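You operate a simulated robot arm through the tools that you are given. There is no shell and no other tool. Be economical: measure what you need, move in short steps, check, and stop when the job is done.

Carry out the task below with a simulated two-armed robot. There is one attempt and no reset: what you move stays moved.

Task
Strain one ladle of cream into tumbler A.
Fine: lay the wide lid on the table meanwhile; strainer, ladle and lid go back. Set down upright: small ladle, strainer.

Only the result counts: the job must be done as asked and must still hold three seconds after the hand-in. Knocking over, shifting, dropping, spilling or breaking anything else fails it. A push-on lid holds only when it is set on centred and level and pressed home; a screw cap is set on level and turned clockwise until tight.

Robot
Two 7-joint arms with two-finger parallel grippers on one trunk, on a base that drives. Base frame: it is fixed to the floor where the robot stands at the start and does not move with it; the origin is under the middle of the robot, x ahead of it, y to its left, z up. Lengths are in cm, angles in rad, forces in N, time in s.
The left shoulder is at the start at [5, 17.7, 110.4], the right one opposite. With the tool pointing down near the work surface each hand reaches from about 10 to 48 cm from the robot's upright axis, wherever it stands, measured 20 degrees to its own side. Places, roughly: purple tumbler [-25, 175, 100]; silver tumbler [-25, 175, 100]; small lid (14x14x4 cm) [10, 140, 40]; top of the churn table [40, 20, 80]. Payload 3.43 kg a hand.
The tool frame of a hand sits at the grasp point between the pads (the TCP): z along the fingers, y along the line on which they close. The tips reach 3.4 cm beyond it. The gripper opens to 12.8 cm. The fingers are 2.4 cm wide and 1.2 cm thick; the gripper's body (4.8 by 13 cm) begins 9.6 cm behind the TCP.
Orientation is that of the tool frame in the base frame, as a unit quaternion [x, y, z, w]. With the fingers straight down and closing along the base's y, the tool's x points along the base's -x, its y along +y and its z along -z.

Tools
- The arms move only by the tool servo_tool. It takes "left_steps", "right_steps" or both (then of equal length, played together; a hand with none holds still); each is a list that holds one entry, the list of rows, each a list of 6 numbers: the shift along the tool's x, y, z in units of 200 mm (1.0 is 200 mm), then the turn, a rotation vector about the tool's x, y, z in units of 180 degrees (1.0 is 180 degrees). In form: [[[dx, dy, dz, rx, ry, rz], ...]]. A call has 1 to 8 rows; each row is the pose to reach, as a shift and turn from the pose commanded when the call began, along the tool's axes at that moment. "left_claw" and "right_claw" are, for a hand that has rows, the gripper command, from -1 (fully open) to 1 (shut), values between in proportion, set as the call begins (left out, the last holds). A call with a number of a shift or a turn outside -1 to 1 is refused whole. Each row takes 0.2 s and may step no farther than 5 cm and 0.15 rad from the row before; otherwise, or with a gripper value out of range, the whole call is refused. Where a pose cannot be reached the arm comes as near as it can. A force on the tool above 40 N (or 10 N above the force at the start of the call, whichever is more), or a blocked arm, ends the call early, and 0.2 s more pass. The fingers move at their own pace (about 10.8 cm/s each) and stop on an object; they squeeze with about 32 N. The grip force told is the motor's: it shows also when the fingers shut on nothing. Time passes only in rows, and 0.2 s behind the last, so rows that repeat a pose let the fingers close. The reply holds the time, the measured pose of the TCP, the force on the tool along the base axes, the opening and the grip force, in the units named above and with some noise, with the torque about the TCP (base axes, N m) and any sound that the robot's microphone picked up.
- Cameras (640 x 400 px; columns grow to the right, rows downward): "scene" is now at [15.65, 2.46, 128.32]; the picture's right is [0.26, -0.96, 0.00], its down [-0.41, -0.11, -0.91] and it looks along [0.87, 0.24, -0.42] (base axes); focal length 214 px, centre (320, 200). "left" rides on the left gripper at [7.6, 1.1, -16] in its tool frame; the picture's right is [-0.15, 0.99, 0.00], its down [-0.88, -0.13, -0.46] and it looks along [-0.45, -0.07, 0.89] (tool axes); focal length 234 px, centre (320, 200). "right" rides on the right gripper at [7.6, -1.1, -16] in its tool frame; the picture's right is [0.15, 0.99, 0.00], its down [-0.88, 0.13, -0.46] and it looks along [-0.45, 0.07, 0.89] (tool axes); focal length 234 px, centre (320, 200).
- snapshot(camera): a new picture of that camera. It takes no simulated time.
- raise_lower(by): slides the trunk up (or, below 0, down) by that many cm; the arms and the scene camera ride with it, the base frame stays. It gives what a move gives, with no picture.
- steer(legs): drives the robot by 1 to 6 legs, each [ahead, turn to the left] in cm and rad, along the robot's own axes; the way and the turn of a leg run together, so that a leg with both is an arc; at most 150 cm and 3.142 rad a leg. The arms and the cameras ride along, it lands a little off, and it stops where it bumps. It gives what a move gives.
- aim_head(pan, tilt): turns the head with the scene camera to pan (to the left, within 1.396 rad either way) and tilt (down, from -0.506 to 1.204), counted from straight ahead of the robot. It gives what a move gives.
- probe_pixels(camera, pixels): for up to 12 pixels [column, row] of the newest picture of that camera ("zoom" is the newest enlarged one), the place [x, y, z] in the base frame of the surface seen there, good to about 0.2 cm. It takes no simulated time.
- inspect(camera, box): a new picture of the part [left, top, right, bottom] of that camera's present view, enlarged. It takes no simulated time.
- close_job(): hands the job in; it is judged then, once.

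Keep the steps short. Do not move on a guess: measure, check each grasp and each placing, and mend mistakes. In all there are 80 turns and 62 pictures (those below and enlarged ones count). Leave the grippers open and the arms clear of the work at the hand-in unless told otherwise, and finish with a single line.

The tools are called after "Call:" as name(argument=value, ...) on one line, values as JSON. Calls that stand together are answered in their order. servo_tool: Moves the arms, as the interface text tells. Its arguments: {"type":"object","properties":{"left_steps":{"type":"array"},"left_claw":{"type":"number"},"right_steps":{"type":"array"},"right_claw":{"type":"number"}},"required":[]} The other tools are called the same way: raise_lower (by) slides the trunk up or down; steer (legs) drives the base; aim_head (pan, tilt) turns the head that bears the scene camera; snapshot (camera) takes a picture; probe_pixels (camera, pixels) gives the place of the surface under pixels of a picture; inspect (camera, box) takes an enlarged picture of a part of a camera's view; close_job () hands the job in.

At the start:

```text
clock: 0.0
left_tcp_pos: [40.36, 44.93, 117.58]
left_tool_rot: [0.0, 1.0, 0.0, 0.001]
left_ft_force: [0.8, 0.2, -0.6]
left_ft_torque: [0.0, 0.01, -0.02]
left_width: 12.77
left_gripper_force: 0.2
right_tcp_pos: [30.16, -4.09, 120.64]
right_tool_rot: [0.0, 1.0, 0.001, 0.0]
right_ft_force: [0.1, -0.1, 0.4]
right_ft_torque: [0.01, 0.0, 0.0]
right_width: 12.78
right_gripper_force: 0.1
trunk travel left (down, up): [-27.5, 12.6]
robot x, y, heading: [0.02, 0.05, -0.002]
head pan, tilt: [0.267, 0.436]
```

scene: 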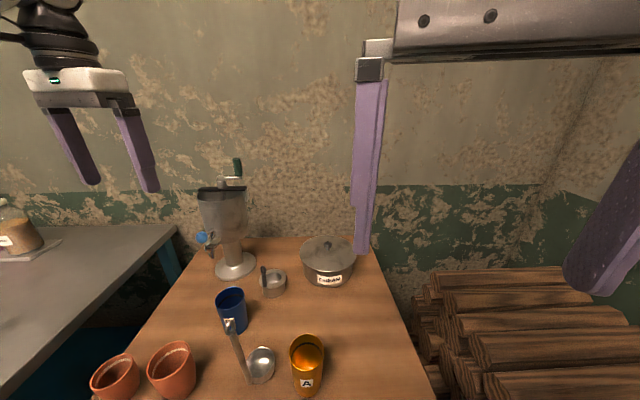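
right: 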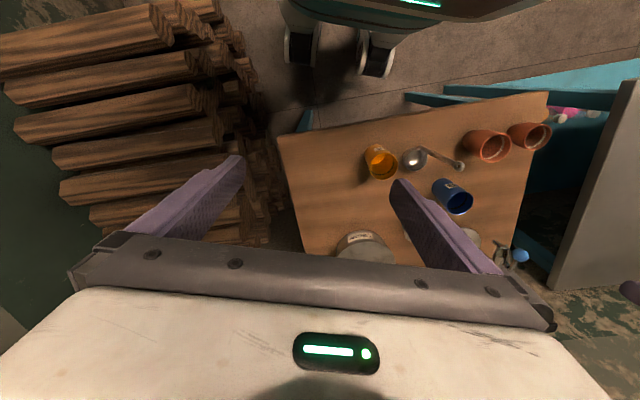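
left: 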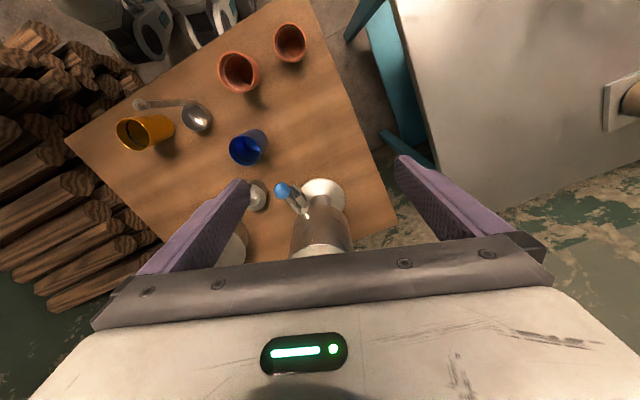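

I see a pot with a lid and a label (about 327,262), a strainer (272,282), a ladle (255,360) and gold tumbler A (307,365). I'll enlarge these to read the labels and shapes.

Call:
inspect(camera="scene", box=[190, 220, 370, 332])

Call:
aim_head(pan=0.3, tilt=0.85)

Call:
snapshot(camera="scene")

```text
3.56 times, centred on (280, 276) of scene
```

zoom: 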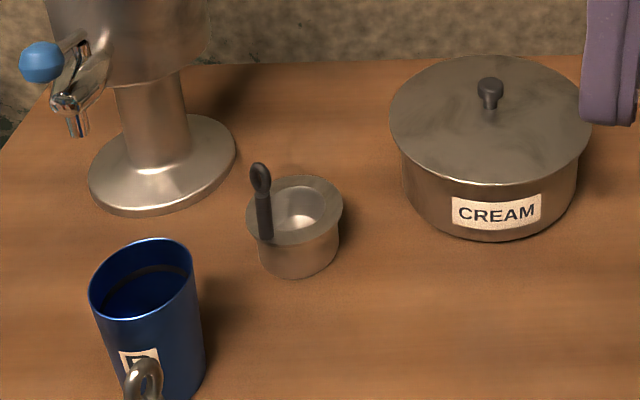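

```text
clock: 0.9
left_tcp_pos: [40.5, 45.07, 117.57]
left_tool_rot: [0.0, 1.0, 0.001, 0.0]
left_ft_force: [-0.1, 0.6, -0.8]
left_ft_torque: [0.02, -0.02, -0.04]
left_width: 12.8
left_gripper_force: 0.1
right_tcp_pos: [30.19, -4.05, 120.65]
right_tool_rot: [0.001, 1.0, 0.0, 0.0]
right_ft_force: [0.7, -0.3, 0.1]
right_ft_torque: [-0.01, 0.02, 0.0]
right_width: 12.8
right_gripper_force: 0.1
trunk travel left (down, up): [-27.5, 12.6]
robot x, y, heading: [-0.06, -0.12, -0.001]
head pan, tilt: [0.3, 0.85]
```

```text
57 pictures are left
```

scene: 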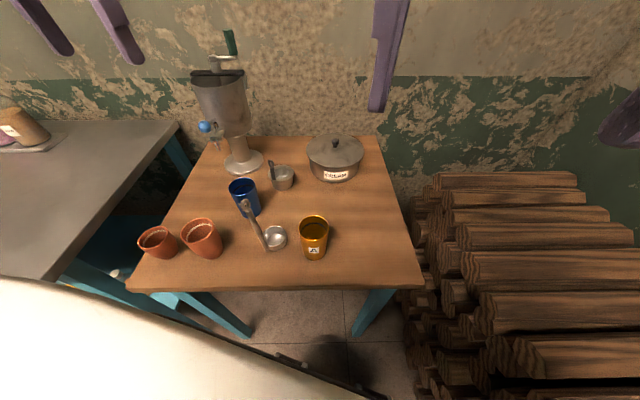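

Next I'll enlarge both halves of the table and measure points.

Call:
inspect(camera="scene", box=[220, 180, 348, 260])

Call:
probe_pixels(camera="zoom", pixels=[[125, 125], [170, 190], [215, 285], [235, 320], [275, 285], [300, 250], [320, 330], [410, 215], [540, 215], [470, 190], [470, 270], [140, 100]])

Call:
probe_pixels(camera="scene", pixels=[[335, 142], [310, 155], [363, 155], [335, 168], [335, 176], [335, 184], [272, 166], [274, 178], [293, 178], [283, 178], [283, 186], [200, 270]])

```text
5.00 times, centred on (284, 220) of scene
```

zoom: 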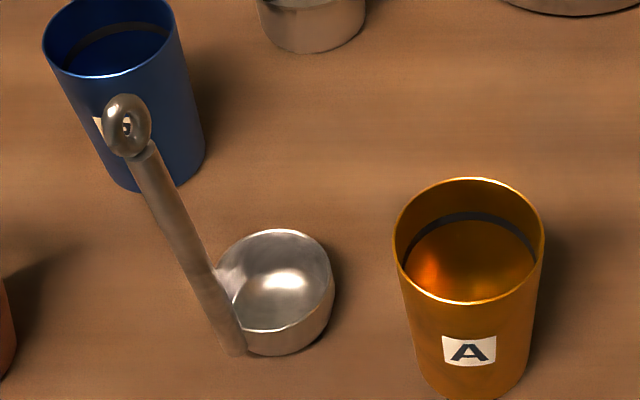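

```text
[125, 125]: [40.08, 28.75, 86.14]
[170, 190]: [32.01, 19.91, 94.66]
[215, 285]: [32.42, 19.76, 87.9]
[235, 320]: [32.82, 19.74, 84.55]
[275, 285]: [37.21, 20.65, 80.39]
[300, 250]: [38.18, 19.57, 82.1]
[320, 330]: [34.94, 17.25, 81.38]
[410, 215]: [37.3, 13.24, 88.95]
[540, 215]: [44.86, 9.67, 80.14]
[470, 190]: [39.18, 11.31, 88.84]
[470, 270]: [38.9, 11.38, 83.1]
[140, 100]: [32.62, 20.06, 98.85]
```

```text
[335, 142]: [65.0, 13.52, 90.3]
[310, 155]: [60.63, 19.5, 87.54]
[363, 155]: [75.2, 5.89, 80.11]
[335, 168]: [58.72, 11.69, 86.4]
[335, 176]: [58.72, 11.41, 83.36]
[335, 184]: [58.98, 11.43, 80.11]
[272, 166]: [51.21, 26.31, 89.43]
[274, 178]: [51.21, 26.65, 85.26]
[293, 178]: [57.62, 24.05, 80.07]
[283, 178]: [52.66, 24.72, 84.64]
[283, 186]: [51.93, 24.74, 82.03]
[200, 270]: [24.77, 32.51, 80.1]
```

The lid is centred near (65, 13) at z≈87, which is beyond reach from here. Next I'll measure the base front and the table's edges and legs.

Call:
probe_pixels(camera="right", pixels=[[300, 45], [375, 60], [340, 20], [360, 100], [280, 138], [545, 92], [300, 125], [420, 12], [290, 250], [410, 98], [500, 10]])

Call:
probe_pixels(camera="left", pixels=[[150, 30], [140, 5], [205, 25], [225, 5], [70, 140], [300, 5], [395, 220], [130, 100], [360, 40], [190, 30], [180, 5]])

Call:
probe_pixels(camera="scene", pixels=[[128, 288], [424, 286], [280, 288], [210, 320], [370, 310], [376, 137], [216, 137], [410, 240], [440, 180], [90, 270], [175, 130], [460, 290]])

```text
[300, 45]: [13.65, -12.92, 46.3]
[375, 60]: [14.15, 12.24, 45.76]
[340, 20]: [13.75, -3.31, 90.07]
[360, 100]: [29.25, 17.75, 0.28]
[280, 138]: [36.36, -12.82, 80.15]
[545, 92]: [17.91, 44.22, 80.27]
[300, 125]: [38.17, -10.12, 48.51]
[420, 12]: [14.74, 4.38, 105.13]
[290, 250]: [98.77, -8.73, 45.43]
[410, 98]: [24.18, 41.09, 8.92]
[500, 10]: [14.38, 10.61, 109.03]
```

```text
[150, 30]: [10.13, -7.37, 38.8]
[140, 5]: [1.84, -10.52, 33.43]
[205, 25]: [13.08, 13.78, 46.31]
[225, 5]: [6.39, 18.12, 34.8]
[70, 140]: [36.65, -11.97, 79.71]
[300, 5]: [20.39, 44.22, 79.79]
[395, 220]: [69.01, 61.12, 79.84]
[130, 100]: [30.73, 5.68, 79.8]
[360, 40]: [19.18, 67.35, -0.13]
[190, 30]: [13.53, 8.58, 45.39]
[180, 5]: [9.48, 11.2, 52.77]
```

```text
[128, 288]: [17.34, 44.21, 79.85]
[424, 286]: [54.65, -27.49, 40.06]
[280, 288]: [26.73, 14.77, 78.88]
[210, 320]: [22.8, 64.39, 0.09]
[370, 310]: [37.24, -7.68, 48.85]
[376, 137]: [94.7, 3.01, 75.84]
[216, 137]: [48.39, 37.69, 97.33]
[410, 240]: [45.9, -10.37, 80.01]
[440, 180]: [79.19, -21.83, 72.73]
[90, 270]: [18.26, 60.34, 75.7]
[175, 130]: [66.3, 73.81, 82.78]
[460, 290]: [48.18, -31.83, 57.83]
```

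The table is turned about 0.31 rad and its near edge is about 31 cm from my axis. I'll turn to face it and drive in, first checking the heights of the churn top, jar and wall against my hands at z≈114.

Call:
probe_pixels(camera="scene", pixels=[[230, 40], [222, 62], [205, 127], [240, 165], [20, 125], [313, 220], [313, 240], [305, 250], [338, 45], [200, 228], [157, 238], [243, 190]])

Call:
steer(legs=[[0, 0.657], [10, 0], [0, -0.343]])

Call:
aim_head(pan=-0.1, tilt=0.9)

Call:
snapshot(camera="scene")

Call:
snapshot(camera="right")

```text
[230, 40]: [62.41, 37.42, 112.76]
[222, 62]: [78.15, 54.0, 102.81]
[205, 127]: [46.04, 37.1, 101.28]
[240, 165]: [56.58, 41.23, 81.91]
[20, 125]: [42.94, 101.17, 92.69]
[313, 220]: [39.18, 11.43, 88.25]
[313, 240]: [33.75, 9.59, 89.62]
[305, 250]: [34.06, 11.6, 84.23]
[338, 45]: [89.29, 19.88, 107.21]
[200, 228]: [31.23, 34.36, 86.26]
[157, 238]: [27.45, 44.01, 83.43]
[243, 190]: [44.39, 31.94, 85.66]
```

```text
clock: 4.9
left_tcp_pos: [32.57, 61.29, 117.65]
left_tool_rot: [-0.155, 0.988, 0.0, 0.0]
left_ft_force: [-0.1, 0.1, 0.2]
left_ft_torque: [0.0, -0.01, 0.05]
left_width: 12.78
left_gripper_force: 0.1
right_tcp_pos: [37.94, 11.45, 120.58]
right_tool_rot: [-0.155, 0.988, 0.001, -0.001]
right_ft_force: [0.2, -0.5, 0.5]
right_ft_torque: [0.05, 0.02, -0.02]
right_width: 12.81
right_gripper_force: 0.1
trunk travel left (down, up): [-27.5, 12.6]
robot x, y, heading: [7.88, 6.22, 0.315]
head pan, tilt: [0.3, 0.85]
```

```text
clock: 5.7
left_tcp_pos: [32.58, 61.29, 117.63]
left_tool_rot: [-0.155, 0.988, 0.0, 0.0]
left_ft_force: [0.5, 0.3, -0.3]
left_ft_torque: [-0.01, 0.01, 0.0]
left_width: 12.8
left_gripper_force: 0.1
right_tcp_pos: [38.08, 11.4, 120.55]
right_tool_rot: [-0.155, 0.988, 0.0, 0.0]
right_ft_force: [4.1, -38.9, -8.9]
right_ft_torque: [5.69, 0.28, 1.18]
right_width: 12.8
right_gripper_force: 0.0
trunk travel left (down, up): [-27.5, 12.6]
robot x, y, heading: [8.15, 6.29, 0.314]
head pan, tilt: [-0.099, 0.901]
```

```text
55 pictures are left
```

scene: 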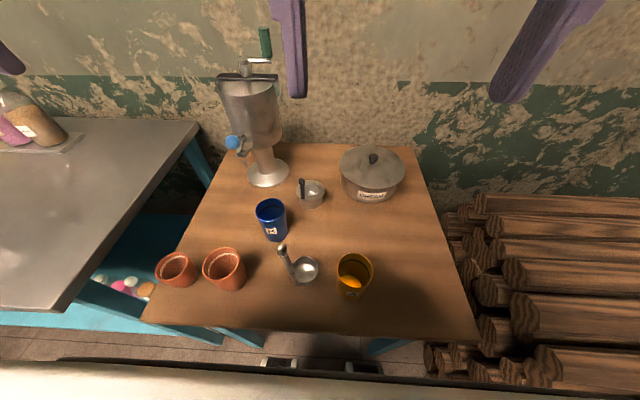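

```text
54 pictures are left
```

right: 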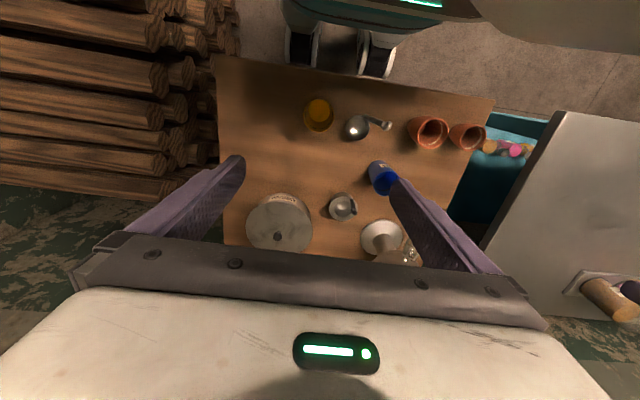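

The right hand's reported force looks odd (-39 N) although nothing seems to touch it. I'll drive 5 cm ahead and re-read the force.

Call:
steer(legs=[[5, 0]])

Call:
servo_tool(right_steps=[[[0, 0, 0, 0, 0, 0], [0, 0, 0, 0, 0, 0]]], left_steps=[[[0, 0, 0, 0, 0, 0], [0, 0, 0, 0, 0, 0]]])

Call:
aim_head(pan=-0.15, tilt=0.8)

Call:
inspect(camera="scene", box=[240, 120, 432, 240])

```text
clock: 6.7
left_tcp_pos: [37.47, 62.87, 117.63]
left_tool_rot: [-0.155, 0.988, 0.0, 0.0]
left_ft_force: [-0.3, 0.4, 0.3]
left_ft_torque: [0.02, 0.0, 0.0]
left_width: 12.78
left_gripper_force: 0.1
right_tcp_pos: [42.74, 12.92, 120.54]
right_tool_rot: [-0.154, 0.988, 0.0, -0.001]
right_ft_force: [8.4, -37.4, -6.7]
right_ft_torque: [5.61, 0.96, 1.14]
right_width: 12.82
right_gripper_force: 0.1
trunk travel left (down, up): [-27.5, 12.6]
robot x, y, heading: [12.34, 7.93, 0.31]
head pan, tilt: [-0.099, 0.901]
```

```text
clock: 7.3
left_tcp_pos: [37.34, 62.83, 117.67]
left_tool_rot: [-0.155, 0.988, 0.0, 0.001]
left_ft_force: [-0.6, -0.4, -0.2]
left_ft_torque: [0.0, -0.03, -0.02]
left_width: 12.81
left_gripper_force: 0.0
right_tcp_pos: [42.78, 12.81, 120.63]
right_tool_rot: [-0.154, 0.988, -0.001, -0.001]
right_ft_force: [0.4, -39.7, -9.2]
right_ft_torque: [5.79, -0.17, 1.26]
right_width: 12.81
right_gripper_force: 0.1
trunk travel left (down, up): [-27.5, 12.6]
robot x, y, heading: [12.47, 7.33, 0.314]
head pan, tilt: [-0.099, 0.901]
```

```text
clock: 7.9
left_tcp_pos: [37.37, 62.74, 117.56]
left_tool_rot: [-0.155, 0.988, 0.0, 0.0]
left_ft_force: [0.2, 0.3, -0.2]
left_ft_torque: [0.0, 0.0, -0.01]
left_width: 12.8
left_gripper_force: 0.1
right_tcp_pos: [42.75, 12.82, 120.76]
right_tool_rot: [-0.154, 0.988, 0.002, 0.0]
right_ft_force: [1.2, -39.7, 17.8]
right_ft_torque: [5.95, 0.64, 1.27]
right_width: 12.81
right_gripper_force: 0.1
trunk travel left (down, up): [-27.5, 12.6]
robot x, y, heading: [12.88, 7.07, 0.314]
head pan, tilt: [-0.15, 0.799]
```

```text
3.33 times, centred on (336, 180) of scene
```

zoom: 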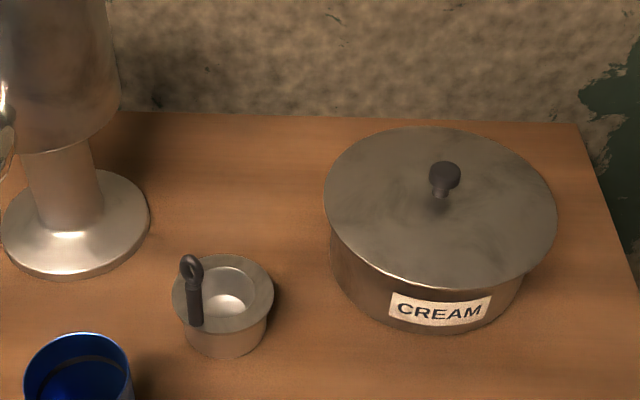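

The force acts about 15 cm above the TCP, so it must be the head leaning on the right gripper. I'll move the right hand 10 cm right and 4 cm forward.

Call:
servo_tool(right_steps=[[[0, -0.2, 0, 0, 0, 0], [-0.05, -0.4, 0, 0, 0, 0], [-0.2, -0.5, 0, 0, 0, 0]]])

Call:
probe_pixels(camera="zoom", pixels=[[444, 172], [440, 200], [325, 205], [556, 205], [430, 285], [430, 130], [175, 295], [273, 295], [225, 340], [190, 268], [225, 300], [194, 318]])

Call:
snapshot(camera="right")

```text
clock: 8.7
left_tcp_pos: [37.38, 62.81, 117.45]
left_tool_rot: [-0.155, 0.988, -0.001, -0.001]
left_ft_force: [0.2, -0.5, 0.1]
left_ft_torque: [-0.02, 0.01, -0.01]
left_width: 12.8
left_gripper_force: 0.1
right_tcp_pos: [49.71, 4.64, 120.6]
right_tool_rot: [-0.155, 0.988, 0.001, -0.001]
right_ft_force: [-0.6, 0.7, 0.2]
right_ft_torque: [-0.02, 0.03, 0.02]
right_width: 12.8
right_gripper_force: 0.1
trunk travel left (down, up): [-27.5, 12.6]
robot x, y, heading: [12.94, 7.54, 0.315]
head pan, tilt: [-0.15, 0.799]
```

```text
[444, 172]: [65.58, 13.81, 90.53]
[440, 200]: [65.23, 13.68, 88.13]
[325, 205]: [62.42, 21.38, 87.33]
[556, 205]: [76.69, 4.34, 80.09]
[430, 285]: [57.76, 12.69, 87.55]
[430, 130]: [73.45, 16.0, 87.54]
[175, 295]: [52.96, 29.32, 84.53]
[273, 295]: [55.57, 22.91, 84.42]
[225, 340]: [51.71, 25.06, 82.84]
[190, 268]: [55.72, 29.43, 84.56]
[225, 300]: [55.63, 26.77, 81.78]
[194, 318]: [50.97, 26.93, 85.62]
```

```text
52 pictures are left
```

right: 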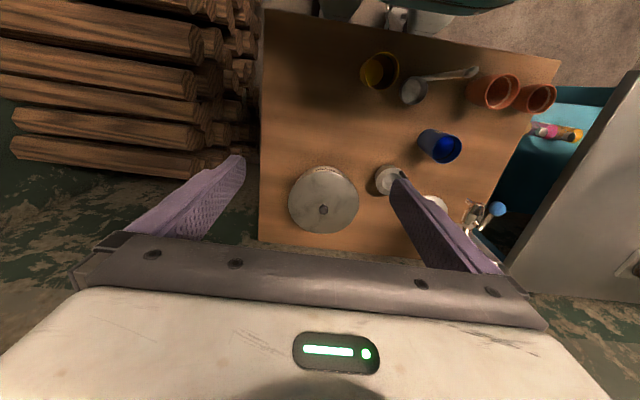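

The force is gone. The lid is centred near (65.8, 14.1) with its knob at z≈88–91. I'll bring the right hand forward with a 0.45 rad forward pitch, to hover.

Call:
servo_tool(right_steps=[[[-0.11, 0.024, 0.08, 0, -0.018, 0], [-0.22, 0.048, 0.16, 0, -0.036, 0], [-0.33, 0.073, 0.24, 0, -0.054, 0], [-0.44, 0.097, 0.32, 0, -0.072, 0], [-0.55, 0.12, 0.4, 0, -0.09, 0], [-0.66, 0.146, 0.49, 0, -0.107, 0], [-0.77, 0.17, 0.57, 0, -0.125, 0], [-0.88, 0.195, 0.65, 0, -0.143, 0]]], right_claw=0)

Call:
snapshot(camera="right")

```text
clock: 10.5
left_tcp_pos: [37.28, 62.78, 117.64]
left_tool_rot: [-0.154, 0.988, 0.0, 0.001]
left_ft_force: [-1.5, 0.4, 0.4]
left_ft_torque: [-0.02, -0.02, -0.02]
left_width: 12.78
left_gripper_force: 0.1
right_tcp_pos: [65.1, 13.72, 107.57]
right_tool_rot: [-0.151, 0.963, 0.034, 0.221]
right_ft_force: [0.5, -0.5, -0.2]
right_ft_torque: [0.0, -0.01, 0.0]
right_width: 6.41
right_gripper_force: 0.1
trunk travel left (down, up): [-27.5, 12.6]
robot x, y, heading: [12.62, 7.85, 0.311]
head pan, tilt: [-0.15, 0.799]
```

```text
51 pictures are left
```

right: 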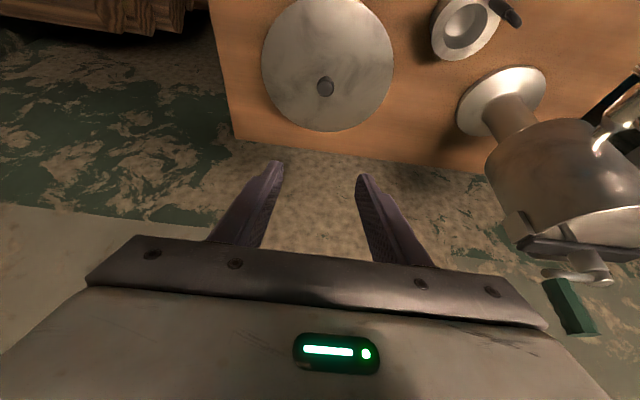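

The arm got there and the knob is at (325,86). I'll measure the knob and lid rim from this view.

Call:
probe_pixels(camera="right", pixels=[[325, 82], [325, 91], [318, 86], [333, 86], [325, 110], [263, 65], [393, 65], [325, 130], [345, 3]])

```text
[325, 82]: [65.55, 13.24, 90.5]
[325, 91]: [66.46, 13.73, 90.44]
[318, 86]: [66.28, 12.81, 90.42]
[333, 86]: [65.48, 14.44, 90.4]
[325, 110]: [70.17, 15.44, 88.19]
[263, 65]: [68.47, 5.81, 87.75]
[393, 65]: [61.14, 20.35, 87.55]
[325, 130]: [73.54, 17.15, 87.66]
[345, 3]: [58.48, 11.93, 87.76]
```

The knob centre is (65.9, 13.6) with its top at 90.5. I'll come straight down 16.2 cm and shift 0.36 cm right, still open.

Call:
servo_tool(right_steps=[[[0.06, -0.003, 0.122, 0, 0, 0], [0.12, -0.006, 0.244, 0, 0, 0], [0.18, -0.009, 0.366, 0, 0, 0], [0.24, -0.012, 0.488, 0, 0, 0], [0.3, -0.015, 0.61, 0, 0, 0], [0.353, -0.018, 0.729, 0, 0, 0]]], right_claw=0)

Call:
snapshot(camera="right")

Call:
inspect(camera="scene", box=[288, 120, 432, 210])

```text
clock: 11.9
left_tcp_pos: [37.28, 62.73, 117.64]
left_tool_rot: [-0.155, 0.988, 0.0, 0.0]
left_ft_force: [-1.0, 0.5, 1.0]
left_ft_torque: [0.0, -0.01, 0.01]
left_width: 12.84
left_gripper_force: 0.0
right_tcp_pos: [65.2, 13.39, 91.34]
right_tool_rot: [-0.15, 0.963, 0.034, 0.22]
right_ft_force: [-0.4, -0.5, 0.6]
right_ft_torque: [0.01, 0.0, -0.03]
right_width: 6.39
right_gripper_force: 0.0
trunk travel left (down, up): [-27.5, 12.6]
robot x, y, heading: [12.73, 7.6, 0.314]
head pan, tilt: [-0.15, 0.799]
```

```text
50 pictures are left
```

right: 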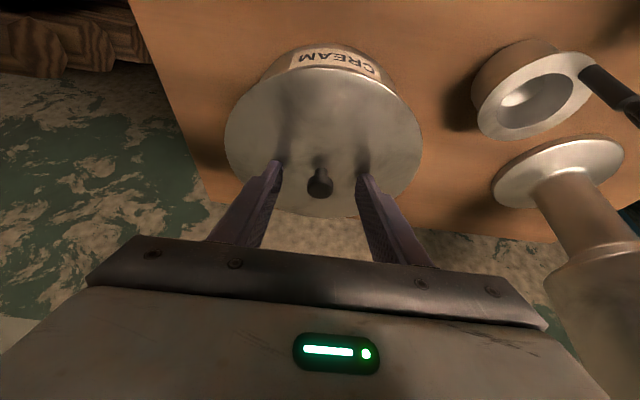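

```text
4.44 times, centred on (360, 165) of scene
```

zoom: 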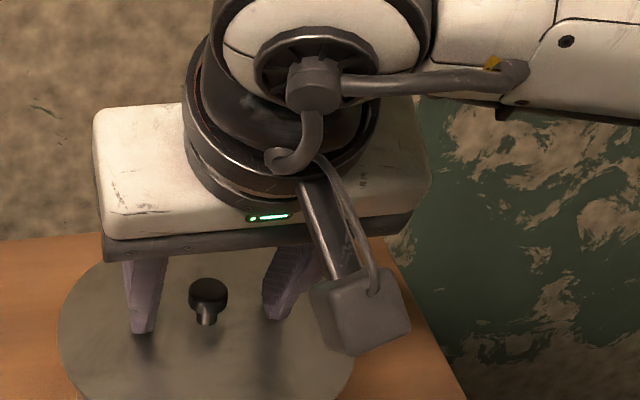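

The knob sits between the fingers and the tips clear the lid. Closing, then lifting 6 cm.

Call:
servo_tool(right_steps=[[[0, 0, 0, 0, 0, 0], [0, 0, 0, 0, 0, 0], [0, 0, 0, 0, 0, 0], [0, 0, 0, 0, 0, 0]]], right_claw=1)

Call:
servo_tool(right_steps=[[[-0.022, 0, -0.045, 0, 0, 0], [-0.044, 0, -0.09, 0, 0, 0], [-0.087, 0, -0.18, 0, 0, 0], [-0.13, 0, -0.27, 0, 0, 0]]])

Call:
snapshot(camera="scene")

```text
clock: 12.9
left_tcp_pos: [37.43, 62.76, 117.61]
left_tool_rot: [-0.155, 0.988, 0.0, 0.001]
left_ft_force: [-0.3, 0.1, -0.2]
left_ft_torque: [0.01, 0.01, 0.02]
left_width: 12.8
left_gripper_force: 0.1
right_tcp_pos: [65.12, 13.26, 91.37]
right_tool_rot: [-0.151, 0.963, 0.034, 0.22]
right_ft_force: [-1.1, 0.3, -0.1]
right_ft_torque: [0.01, -0.06, 0.01]
right_width: 2.1
right_gripper_force: 31.8
trunk travel left (down, up): [-27.5, 12.6]
robot x, y, heading: [12.51, 7.45, 0.309]
head pan, tilt: [-0.15, 0.799]
```

```text
clock: 13.9
left_tcp_pos: [37.37, 62.81, 117.52]
left_tool_rot: [-0.155, 0.988, 0.0, 0.0]
left_ft_force: [0.5, -0.3, -0.1]
left_ft_torque: [-0.05, 0.0, -0.04]
left_width: 12.79
left_gripper_force: 0.1
right_tcp_pos: [65.28, 13.39, 97.46]
right_tool_rot: [-0.151, 0.963, 0.035, 0.22]
right_ft_force: [-0.1, 0.6, -1.5]
right_ft_torque: [0.0, -0.01, 0.0]
right_width: 2.09
right_gripper_force: 32.2
trunk travel left (down, up): [-27.5, 12.6]
robot x, y, heading: [12.9, 7.79, 0.31]
head pan, tilt: [-0.15, 0.799]
```

```text
48 pictures are left
```

scene: 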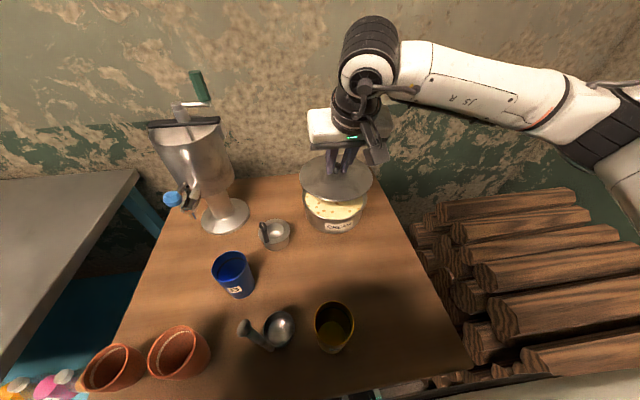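

The lid came off cleanly and hangs level. I'll carry it back 18.4 cm and right 5.6 cm over the free front-right of the table.

Call:
servo_tool(right_steps=[[[0.138, -0.047, -0.067, 0, 0, 0], [0.276, -0.093, -0.134, 0, 0, 0], [0.414, -0.14, -0.2, 0, 0, 0], [0.552, -0.187, -0.267, 0, 0, 0], [0.69, -0.233, -0.334, 0, 0, 0], [0.828, -0.28, -0.401, 0, 0, 0]]])

Call:
snapshot(camera="scene")

```text
clock: 15.3
left_tcp_pos: [37.33, 62.82, 117.63]
left_tool_rot: [-0.154, 0.988, 0.0, 0.001]
left_ft_force: [-0.6, -0.2, 0.5]
left_ft_torque: [-0.04, -0.04, 0.01]
left_width: 12.79
left_gripper_force: 0.0
right_tcp_pos: [50.26, 3.1, 98.04]
right_tool_rot: [-0.151, 0.963, 0.034, 0.219]
right_ft_force: [0.4, 0.1, -0.9]
right_ft_torque: [-0.02, 0.01, 0.0]
right_width: 2.11
right_gripper_force: 32.1
right hand out of reach, approached as far as the arm can: row 6
trunk travel left (down, up): [-27.5, 12.6]
robot x, y, heading: [12.84, 7.53, 0.311]
head pan, tilt: [-0.15, 0.799]
```

```text
47 pictures are left
```

scene: 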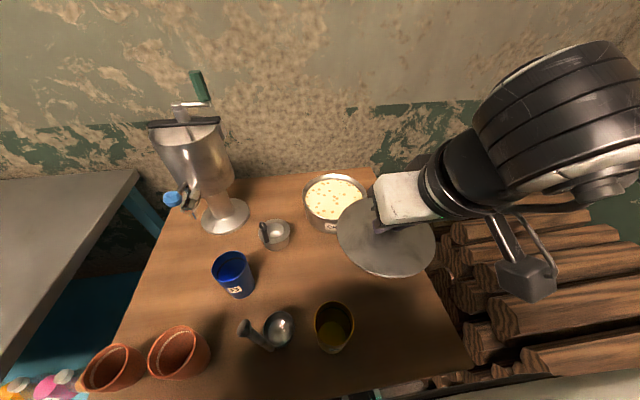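

Cream is visible in the pot with specks in it. The arm reports its limit near this pose, so I'll measure the hanging lid before lowering.

Call:
probe_pixels(camera="scene", pixels=[[338, 235], [433, 250], [392, 277], [365, 202], [320, 312], [335, 345], [352, 320], [335, 195], [335, 180], [335, 222], [375, 165], [470, 365]])

Call:
inspect(camera="scene", box=[290, 160, 450, 260])

```text
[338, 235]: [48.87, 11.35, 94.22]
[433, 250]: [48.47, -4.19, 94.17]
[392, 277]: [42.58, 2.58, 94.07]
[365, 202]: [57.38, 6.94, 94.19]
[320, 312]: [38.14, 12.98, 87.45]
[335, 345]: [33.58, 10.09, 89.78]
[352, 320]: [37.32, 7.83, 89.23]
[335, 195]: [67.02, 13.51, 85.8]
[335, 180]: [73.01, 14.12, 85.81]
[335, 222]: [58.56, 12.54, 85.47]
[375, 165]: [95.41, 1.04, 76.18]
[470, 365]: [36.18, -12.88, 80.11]
```

```text
4.00 times, centred on (370, 210) of scene
```

zoom: 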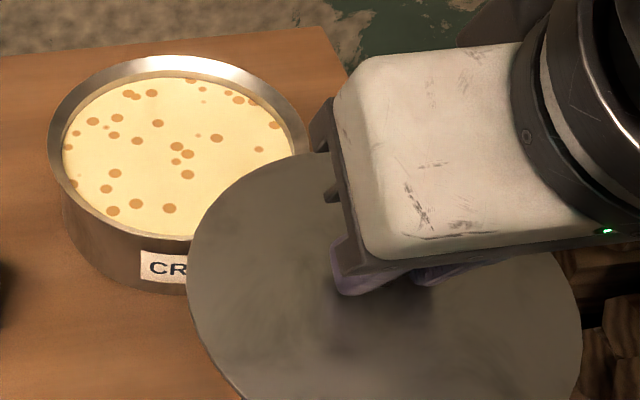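

The lid is level at z 94.2, with about 3 cm gaps to the pot and tumbler. I'll lower it 12 cm straight down.

Call:
servo_tool(right_steps=[[[0.065, 0, 0.135, 0, 0, 0], [0.13, 0, 0.27, 0, 0, 0], [0.196, 0, 0.405, 0, 0, 0], [0.262, 0, 0.54, 0, 0, 0]]])

Call:
snapshot(camera="scene")

Call:
probe_pixels(camera="scene", pixels=[[345, 250], [425, 290], [390, 300], [365, 230], [335, 260], [370, 250]])

```text
clock: 16.3
left_tcp_pos: [37.23, 62.75, 117.76]
left_tool_rot: [-0.155, 0.988, 0.0, 0.001]
left_ft_force: [0.3, -0.1, 0.7]
left_ft_torque: [0.0, 0.01, 0.0]
left_width: 12.81
left_gripper_force: 0.0
right_tcp_pos: [51.3, 4.28, 87.14]
right_tool_rot: [-0.151, 0.961, 0.039, 0.229]
right_ft_force: [-8.7, -4.8, 15.9]
right_ft_torque: [0.3, -0.03, 0.12]
right_width: 2.08
right_gripper_force: 31.8
right hand out of reach, approached as far as the arm can: row 1, 2, 3, 4
trunk travel left (down, up): [-27.5, 12.6]
robot x, y, heading: [12.62, 7.51, 0.308]
head pan, tilt: [-0.15, 0.799]
stopped in row 4 (right hand): the force on the tool passed its limit at 78 N (the readings are from after the stop); the commanded pose is now the measured one
```

```text
45 pictures are left
```

scene: 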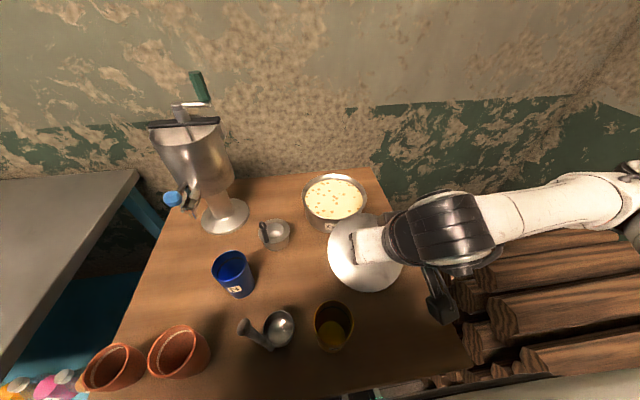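

```text
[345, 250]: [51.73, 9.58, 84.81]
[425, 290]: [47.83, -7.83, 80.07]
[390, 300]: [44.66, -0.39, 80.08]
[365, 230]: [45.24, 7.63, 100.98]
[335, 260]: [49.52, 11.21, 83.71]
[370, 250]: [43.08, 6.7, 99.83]
```

The call stopped on force with the TCP at 87.1, where I expected contact lower. I'll look closely before doing anything.

Call:
inspect(camera="scene", box=[290, 170, 450, 310])

Call:
snapshot(camera="right")

```text
2.86 times, centred on (370, 240) of scene
```

zoom: 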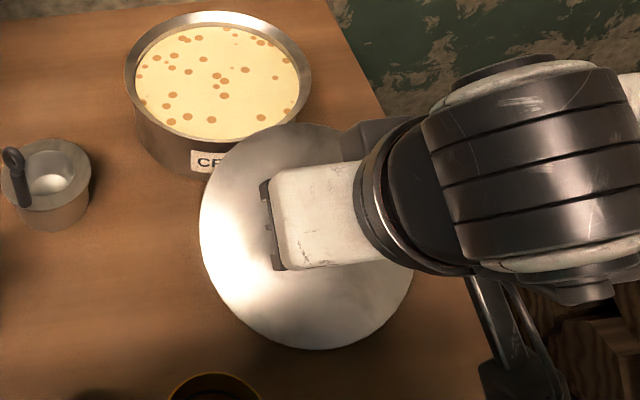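

```text
43 pictures are left
```

right: 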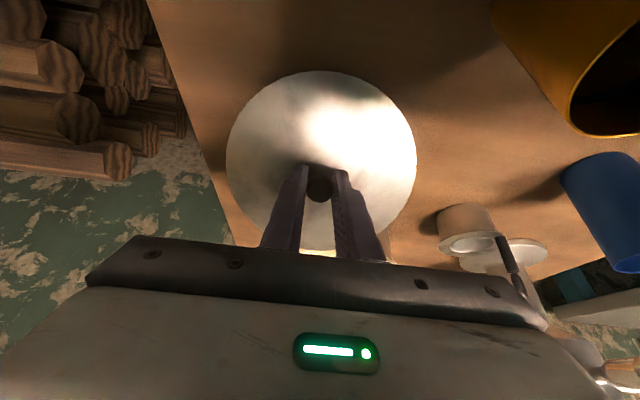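

Call:
probe_pixels(camera="zoom", pixels=[[205, 225], [225, 170], [290, 128], [320, 345], [405, 300], [240, 300], [240, 240], [215, 150], [285, 110], [180, 150]])

Call:
probe_pixels(camera="right", pixels=[[230, 160], [412, 160], [320, 76], [260, 100], [380, 100], [330, 243], [300, 232], [330, 252]])

```text
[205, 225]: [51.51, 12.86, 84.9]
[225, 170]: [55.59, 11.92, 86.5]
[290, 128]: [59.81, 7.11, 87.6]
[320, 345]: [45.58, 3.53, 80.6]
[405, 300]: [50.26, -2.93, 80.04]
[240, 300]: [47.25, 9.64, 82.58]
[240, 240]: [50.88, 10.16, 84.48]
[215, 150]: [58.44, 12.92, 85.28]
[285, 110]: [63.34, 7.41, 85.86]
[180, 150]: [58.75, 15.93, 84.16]
```

```text
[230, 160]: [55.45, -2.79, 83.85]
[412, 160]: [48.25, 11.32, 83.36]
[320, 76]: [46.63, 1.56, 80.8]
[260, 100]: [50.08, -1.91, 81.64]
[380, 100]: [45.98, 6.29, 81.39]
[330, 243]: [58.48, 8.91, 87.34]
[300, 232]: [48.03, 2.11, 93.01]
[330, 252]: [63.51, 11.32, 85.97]
```

The lid's far edge (60, 7, 87.6) caught the pot rim because the pitched arm drifted forward, and the lid has pivoted in the grip. It is now square to the tool. I'll lift it, move back 2.5 cm, and bring the tool upright so the lid levels.

Call:
servo_tool(right_steps=[[[-0.045, 0, -0.09, 0, 0, 0], [-0.09, 0, -0.18, 0, 0, 0], [-0.158, 0, -0.313, 0, 0, 0], [-0.1, 0, -0.34, 0, 0.037, 0], [-0.06, 0, -0.36, 0, 0.075, 0], [-0.04, 0, -0.37, 0, 0.112, 0], [-0.04, 0, -0.37, 0, 0.149, 0]]])

Call:
snapshot(camera="scene")

```text
clock: 17.9
left_tcp_pos: [37.47, 62.92, 117.6]
left_tool_rot: [-0.155, 0.988, -0.001, 0.0]
left_ft_force: [-0.3, -0.3, -0.2]
left_ft_torque: [0.02, -0.03, 0.01]
left_width: 12.79
left_gripper_force: 0.1
right_tcp_pos: [49.21, 3.6, 94.08]
right_tool_rot: [-0.155, 0.988, 0.001, -0.004]
right_ft_force: [0.5, 0.1, -1.4]
right_ft_torque: [0.03, -0.04, 0.0]
right_width: 2.08
right_gripper_force: 32.2
trunk travel left (down, up): [-27.5, 12.6]
robot x, y, heading: [12.87, 7.2, 0.311]
head pan, tilt: [-0.15, 0.799]
```

```text
42 pictures are left
```

scene: 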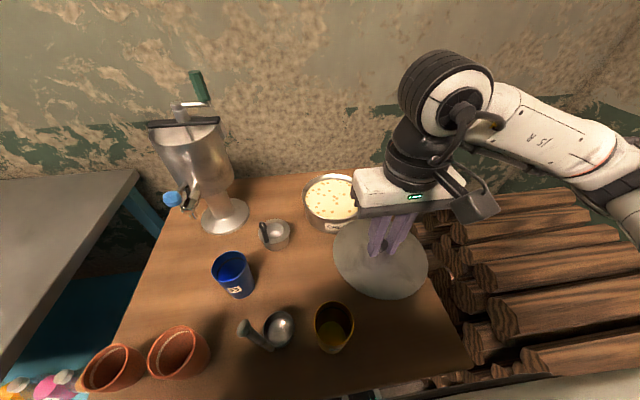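

Call:
probe_pixels(camera="scene", pixels=[[335, 255], [426, 260], [385, 297], [365, 224], [335, 195], [335, 180], [330, 175], [305, 200], [330, 227], [352, 210], [390, 270]])

```text
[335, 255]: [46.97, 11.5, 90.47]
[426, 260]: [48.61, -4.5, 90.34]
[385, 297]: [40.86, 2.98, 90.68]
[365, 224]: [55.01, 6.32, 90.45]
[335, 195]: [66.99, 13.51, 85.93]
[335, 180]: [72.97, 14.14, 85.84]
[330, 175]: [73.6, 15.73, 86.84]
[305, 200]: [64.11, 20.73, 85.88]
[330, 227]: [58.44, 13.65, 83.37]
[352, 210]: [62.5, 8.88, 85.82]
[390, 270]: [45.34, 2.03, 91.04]
```

The lid is level at 90.5 and the pot stands where it was. I'll shift 1 cm right and lower until contact.

Call:
servo_tool(right_steps=[[[0, -0.05, 0.1, 0, 0, 0], [0, -0.05, 0.25, 0, 0, 0], [0, -0.05, 0.4, 0, 0, 0], [0, -0.05, 0.44, 0, 0, 0], [0, -0.05, 0.46, 0, 0, 0], [0, -0.05, 0.475, 0, 0, 0], [0, -0.05, 0.49, 0, 0, 0]]])

Call:
snapshot(camera="scene")

Call:
probe_pixels(camera="scene", pixels=[[350, 285], [425, 295], [385, 322], [370, 260], [400, 300]])

```text
clock: 19.5
left_tcp_pos: [37.33, 62.81, 117.65]
left_tool_rot: [-0.155, 0.988, 0.0, 0.001]
left_ft_force: [0.1, 0.0, -0.1]
left_ft_torque: [0.01, 0.0, -0.02]
left_width: 12.8
left_gripper_force: 0.1
right_tcp_pos: [49.4, 2.63, 84.75]
right_tool_rot: [-0.157, 0.988, 0.004, 0.0]
right_ft_force: [-6.6, -2.4, 21.5]
right_ft_torque: [-0.53, 0.42, -0.11]
right_width: 2.09
right_gripper_force: 32.0
trunk travel left (down, up): [-27.5, 12.6]
robot x, y, heading: [12.42, 7.74, 0.311]
head pan, tilt: [-0.15, 0.799]
stopped in row 7 (right hand): the force on the tool passed its limit at 46 N (the readings are from after the stop); the commanded pose is now the measured one
```

```text
41 pictures are left
```

scene: 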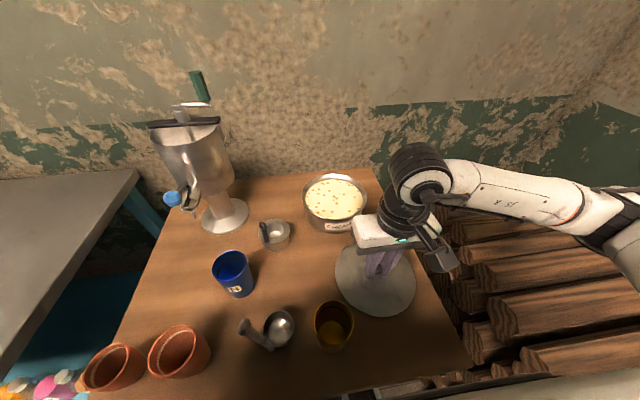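

```text
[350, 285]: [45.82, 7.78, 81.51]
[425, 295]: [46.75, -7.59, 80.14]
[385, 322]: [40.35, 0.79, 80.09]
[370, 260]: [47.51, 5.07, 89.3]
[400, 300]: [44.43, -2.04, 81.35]
```

The lid lies flat on the table with its top at 81.4. I'll open and rise 14 cm.

Call:
servo_tool(right_steps=[[[0, 0, 0, 0, 0, 0], [0, 0, 0, 0, 0, 0], [0, 0, -0.1, 0, 0, 0], [0, 0, -0.3, 0, 0, 0], [0, 0, -0.5, 0, 0, 0], [0, 0, -0.7, 0, 0, 0], [0, 0, -0.9, 0, 0, 0]]], right_claw=0)

Call:
snapshot(camera="scene")

Call:
inspect(camera="scene", box=[210, 210, 370, 370])

Call:
probe_pixels(camera="scene", pixels=[[320, 310], [334, 304], [350, 320], [318, 325], [333, 347], [267, 228], [263, 240], [288, 230], [275, 222], [278, 248], [280, 232]])

```text
clock: 21.1
left_tcp_pos: [37.41, 62.77, 117.55]
left_tool_rot: [-0.155, 0.988, 0.001, -0.001]
left_ft_force: [0.9, 0.2, 0.0]
left_ft_torque: [-0.01, 0.02, -0.02]
left_width: 12.8
left_gripper_force: 0.0
right_tcp_pos: [49.47, 2.71, 102.79]
right_tool_rot: [-0.156, 0.988, 0.004, -0.002]
right_ft_force: [-0.4, -0.1, -0.3]
right_ft_torque: [-0.01, -0.02, 0.0]
right_width: 6.39
right_gripper_force: 0.1
trunk travel left (down, up): [-27.5, 12.6]
robot x, y, heading: [12.94, 7.69, 0.311]
head pan, tilt: [-0.15, 0.799]
```

```text
40 pictures are left
```

scene: 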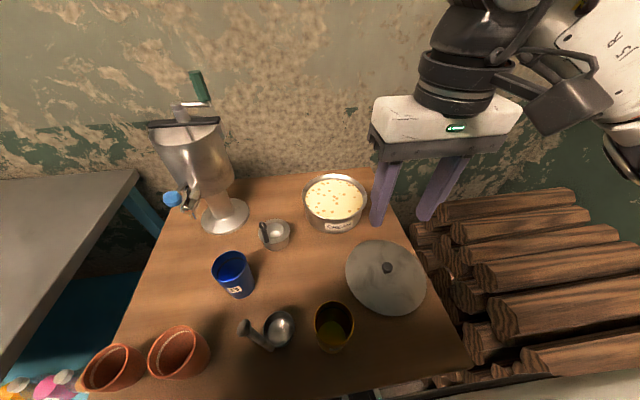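

```text
2.50 times, centred on (290, 290) of scene
```

zoom: 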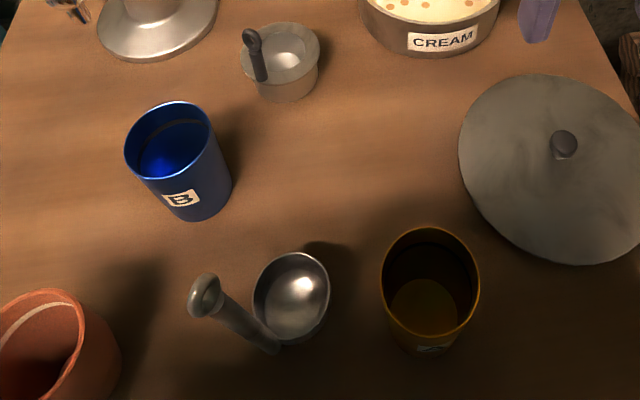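

```text
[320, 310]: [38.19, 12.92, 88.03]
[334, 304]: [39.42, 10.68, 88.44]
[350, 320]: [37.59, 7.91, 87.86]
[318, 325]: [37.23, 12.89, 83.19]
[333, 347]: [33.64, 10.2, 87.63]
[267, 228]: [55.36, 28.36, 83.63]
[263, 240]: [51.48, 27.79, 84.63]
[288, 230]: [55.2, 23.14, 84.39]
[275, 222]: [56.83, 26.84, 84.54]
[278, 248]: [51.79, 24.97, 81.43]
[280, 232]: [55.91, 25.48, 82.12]
```

The lid is down. The strainer is near my left arm's limit and close to the churn, so I'll shift the base about 10 cm to the left, letting the right arm do everything from there.

Call:
steer(legs=[[-20, 0], [0, 0.8], [13.9, 0], [0, -0.8], [10.3, 0]])

Call:
snapshot(camera="right")

Call:
snapshot(camera="scene")

```text
clock: 28.6
left_tcp_pos: [33.44, 71.13, 117.49]
left_tool_rot: [-0.153, 0.988, 0.0, 0.0]
left_ft_force: [0.2, -0.4, -0.1]
left_ft_torque: [0.01, 0.0, -0.03]
left_width: 12.8
left_gripper_force: 0.0
right_tcp_pos: [45.37, 10.91, 102.59]
right_tool_rot: [-0.153, 0.988, 0.004, -0.001]
right_ft_force: [-0.1, -0.1, -0.6]
right_ft_torque: [0.03, -0.02, 0.0]
right_width: 6.42
right_gripper_force: 0.0
trunk travel left (down, up): [-27.5, 12.6]
robot x, y, heading: [8.06, 16.03, 0.308]
head pan, tilt: [-0.15, 0.799]
stopped in leg 5: the robot was blocked; the commanded pose is now the measured one
```

```text
38 pictures are left
```

right: 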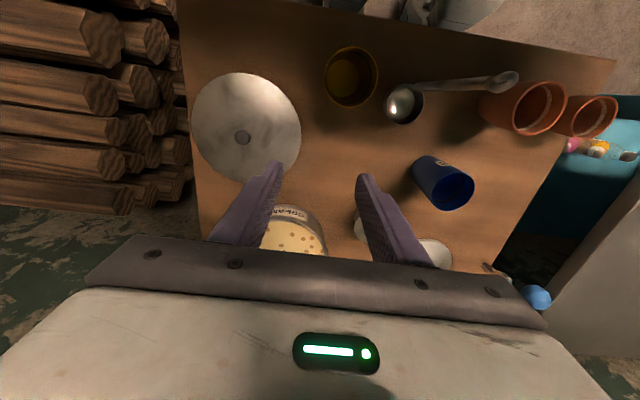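

```text
37 pictures are left
```

scene: 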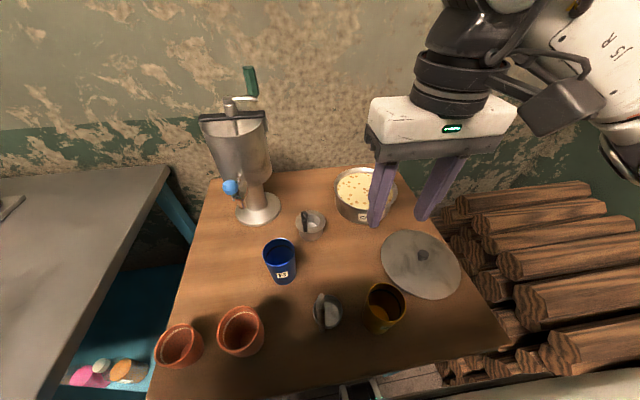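

The last leg was blocked at about u=12.6. I'll check that nothing moved by probing the same features again.

Call:
probe_pixels(camera="scene", pixels=[[385, 284], [370, 300], [404, 295], [386, 333], [304, 212], [305, 229], [326, 226], [296, 226], [312, 240], [322, 300], [340, 365], [424, 254]])

Call:
inspect(camera="scene", box=[260, 190, 420, 350])

```text
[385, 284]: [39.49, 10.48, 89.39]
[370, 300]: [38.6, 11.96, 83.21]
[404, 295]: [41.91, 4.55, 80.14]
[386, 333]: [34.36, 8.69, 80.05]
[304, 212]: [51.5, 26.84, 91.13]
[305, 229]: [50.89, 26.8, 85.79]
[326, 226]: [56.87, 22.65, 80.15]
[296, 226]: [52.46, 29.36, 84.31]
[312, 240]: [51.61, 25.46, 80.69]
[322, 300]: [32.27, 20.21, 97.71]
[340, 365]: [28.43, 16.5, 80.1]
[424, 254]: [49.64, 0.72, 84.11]
```

```text
2.50 times, centred on (340, 270) of scene
```

zoom: 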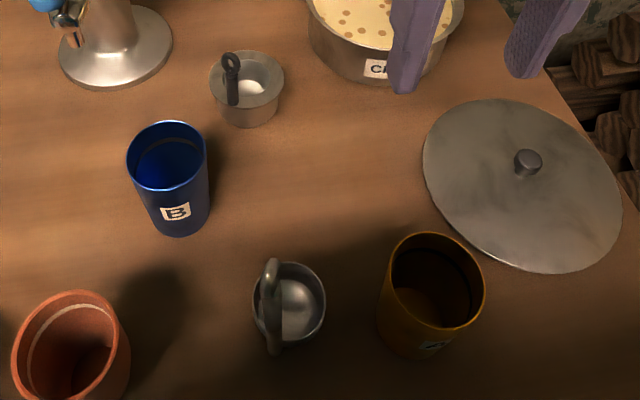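

Nothing moved. The strainer handle is at (51.3, 26.8), z 85–91. I'll move the right hand above it with a slight 0.15 rad pitch.

Call:
servo_tool(right_steps=[[[-0.105, 0.133, 0.076, 0, -0.01, 0], [-0.21, 0.266, 0.152, 0, -0.02, 0], [-0.315, 0.399, 0.228, 0, -0.03, 0], [-0.42, 0.532, 0.304, 0, -0.04, 0], [-0.525, 0.665, 0.38, 0, -0.048, 0]]], right_claw=0)

Call:
snapshot(camera="right")

Call:
snapshot(camera="scene")

```text
clock: 29.8
left_tcp_pos: [33.45, 71.21, 117.51]
left_tool_rot: [-0.153, 0.988, -0.001, -0.002]
left_ft_force: [0.7, 0.6, 0.5]
left_ft_torque: [-0.02, -0.02, 0.03]
left_width: 12.8
left_gripper_force: 0.1
right_tcp_pos: [51.48, 26.63, 95.02]
right_tool_rot: [-0.152, 0.986, 0.015, 0.073]
right_ft_force: [0.1, 0.2, -0.1]
right_ft_torque: [-0.05, 0.01, -0.01]
right_width: 6.4
right_gripper_force: 0.0
trunk travel left (down, up): [-27.5, 12.6]
robot x, y, heading: [8.38, 15.8, 0.303]
head pan, tilt: [-0.15, 0.799]
```

```text
35 pictures are left
```

right: 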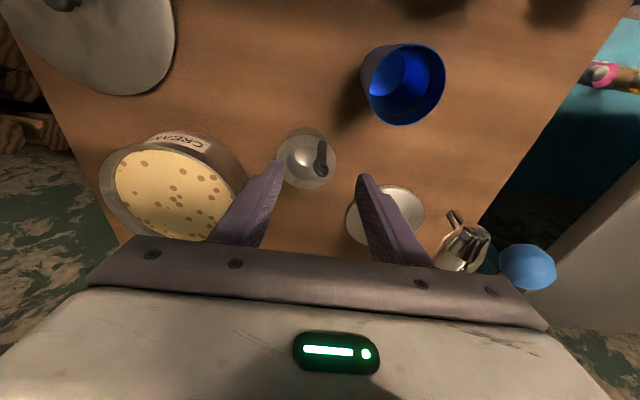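

```text
34 pictures are left
```

scene: 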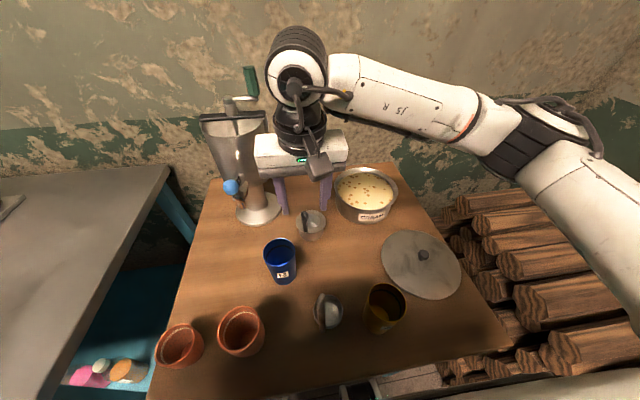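

I reached the hover pose. I'll measure the handle and flange from this close view.

Call:
probe_pixels(camera="right", pixels=[[323, 144], [323, 155], [321, 170], [322, 178], [318, 160], [328, 165], [278, 160], [335, 160], [306, 130], [306, 188], [305, 155], [320, 147]])

```text
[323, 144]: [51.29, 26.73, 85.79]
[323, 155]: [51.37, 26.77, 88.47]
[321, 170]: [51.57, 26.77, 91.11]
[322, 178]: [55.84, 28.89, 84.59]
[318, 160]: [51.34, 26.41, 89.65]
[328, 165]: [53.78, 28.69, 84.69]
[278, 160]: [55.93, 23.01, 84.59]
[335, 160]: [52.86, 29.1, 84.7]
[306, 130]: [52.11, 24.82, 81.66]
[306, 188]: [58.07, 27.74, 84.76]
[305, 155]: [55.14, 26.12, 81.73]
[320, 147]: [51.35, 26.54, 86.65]
```

The handle is straight below, and the flange centre is about (54.7, 26.3) with radius 3.5 cm. I'll lower 6.3 cm and close.

Call:
servo_tool(right_steps=[[[0.016, 0.01, 0.104, 0, 0, 0], [0.032, 0.01, 0.207, 0, 0, 0], [0.047, 0.01, 0.311, 0, 0, 0]]], right_claw=0)

Call:
servo_tool(right_steps=[[[0, 0, 0, 0, 0, 0], [0, 0, 0, 0, 0, 0], [0, 0, 0, 0, 0, 0], [0, 0, 0, 0, 0, 0]]], right_claw=1)

Call:
servo_tool(right_steps=[[[-0.01, 0, -0.05, 0, 0, 0], [-0.03, 0, -0.2, 0, 0, 0], [-0.06, 0, -0.4, 0, 0, 0], [-0.09, 0, -0.6, 0, 0, 0]]])

Call:
snapshot(camera="right")

```text
clock: 30.6
left_tcp_pos: [33.35, 71.14, 117.5]
left_tool_rot: [-0.153, 0.988, -0.001, -0.001]
left_ft_force: [0.1, 0.6, -0.5]
left_ft_torque: [-0.01, -0.02, -0.01]
left_width: 12.84
left_gripper_force: 0.0
right_tcp_pos: [51.08, 26.93, 88.77]
right_tool_rot: [-0.153, 0.985, 0.016, 0.074]
right_ft_force: [0.3, 0.2, 0.0]
right_ft_torque: [-0.03, 0.0, 0.03]
right_width: 6.43
right_gripper_force: 0.1
trunk travel left (down, up): [-27.5, 12.6]
robot x, y, heading: [8.18, 15.68, 0.306]
head pan, tilt: [-0.15, 0.799]
```

```text
clock: 31.6
left_tcp_pos: [33.42, 71.11, 117.48]
left_tool_rot: [-0.153, 0.988, -0.001, -0.001]
left_ft_force: [1.1, -0.3, 0.5]
left_ft_torque: [0.0, -0.04, -0.04]
left_width: 12.81
left_gripper_force: 0.0
right_tcp_pos: [51.13, 26.96, 88.77]
right_tool_rot: [-0.152, 0.986, 0.016, 0.073]
right_ft_force: [1.7, 1.1, 0.3]
right_ft_torque: [0.0, -0.12, 0.03]
right_width: 1.77
right_gripper_force: 32.5
trunk travel left (down, up): [-27.5, 12.6]
robot x, y, heading: [8.41, 15.89, 0.307]
head pan, tilt: [-0.15, 0.799]
```

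```text
clock: 32.6
left_tcp_pos: [33.38, 71.15, 117.35]
left_tool_rot: [-0.153, 0.988, -0.001, -0.001]
left_ft_force: [-0.4, 0.2, -0.2]
left_ft_torque: [0.0, 0.0, -0.02]
left_width: 12.84
left_gripper_force: 0.1
right_tcp_pos: [51.21, 26.9, 100.89]
right_tool_rot: [-0.152, 0.986, 0.015, 0.073]
right_ft_force: [-0.2, 0.0, -2.2]
right_ft_torque: [-0.01, 0.02, -0.01]
right_width: 1.02
right_gripper_force: 31.7
trunk travel left (down, up): [-27.5, 12.6]
robot x, y, heading: [8.55, 16.12, 0.306]
head pan, tilt: [-0.15, 0.799]
```

```text
33 pictures are left
```

right: 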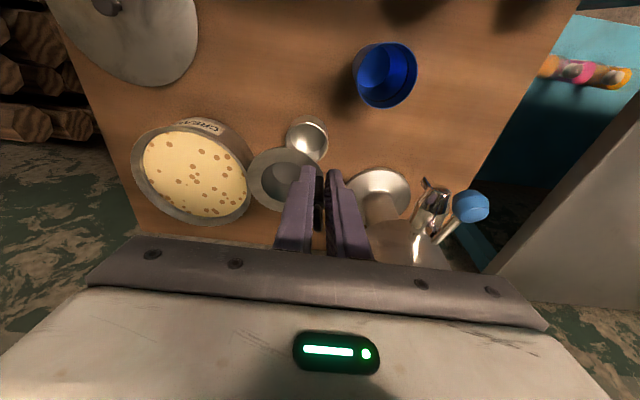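

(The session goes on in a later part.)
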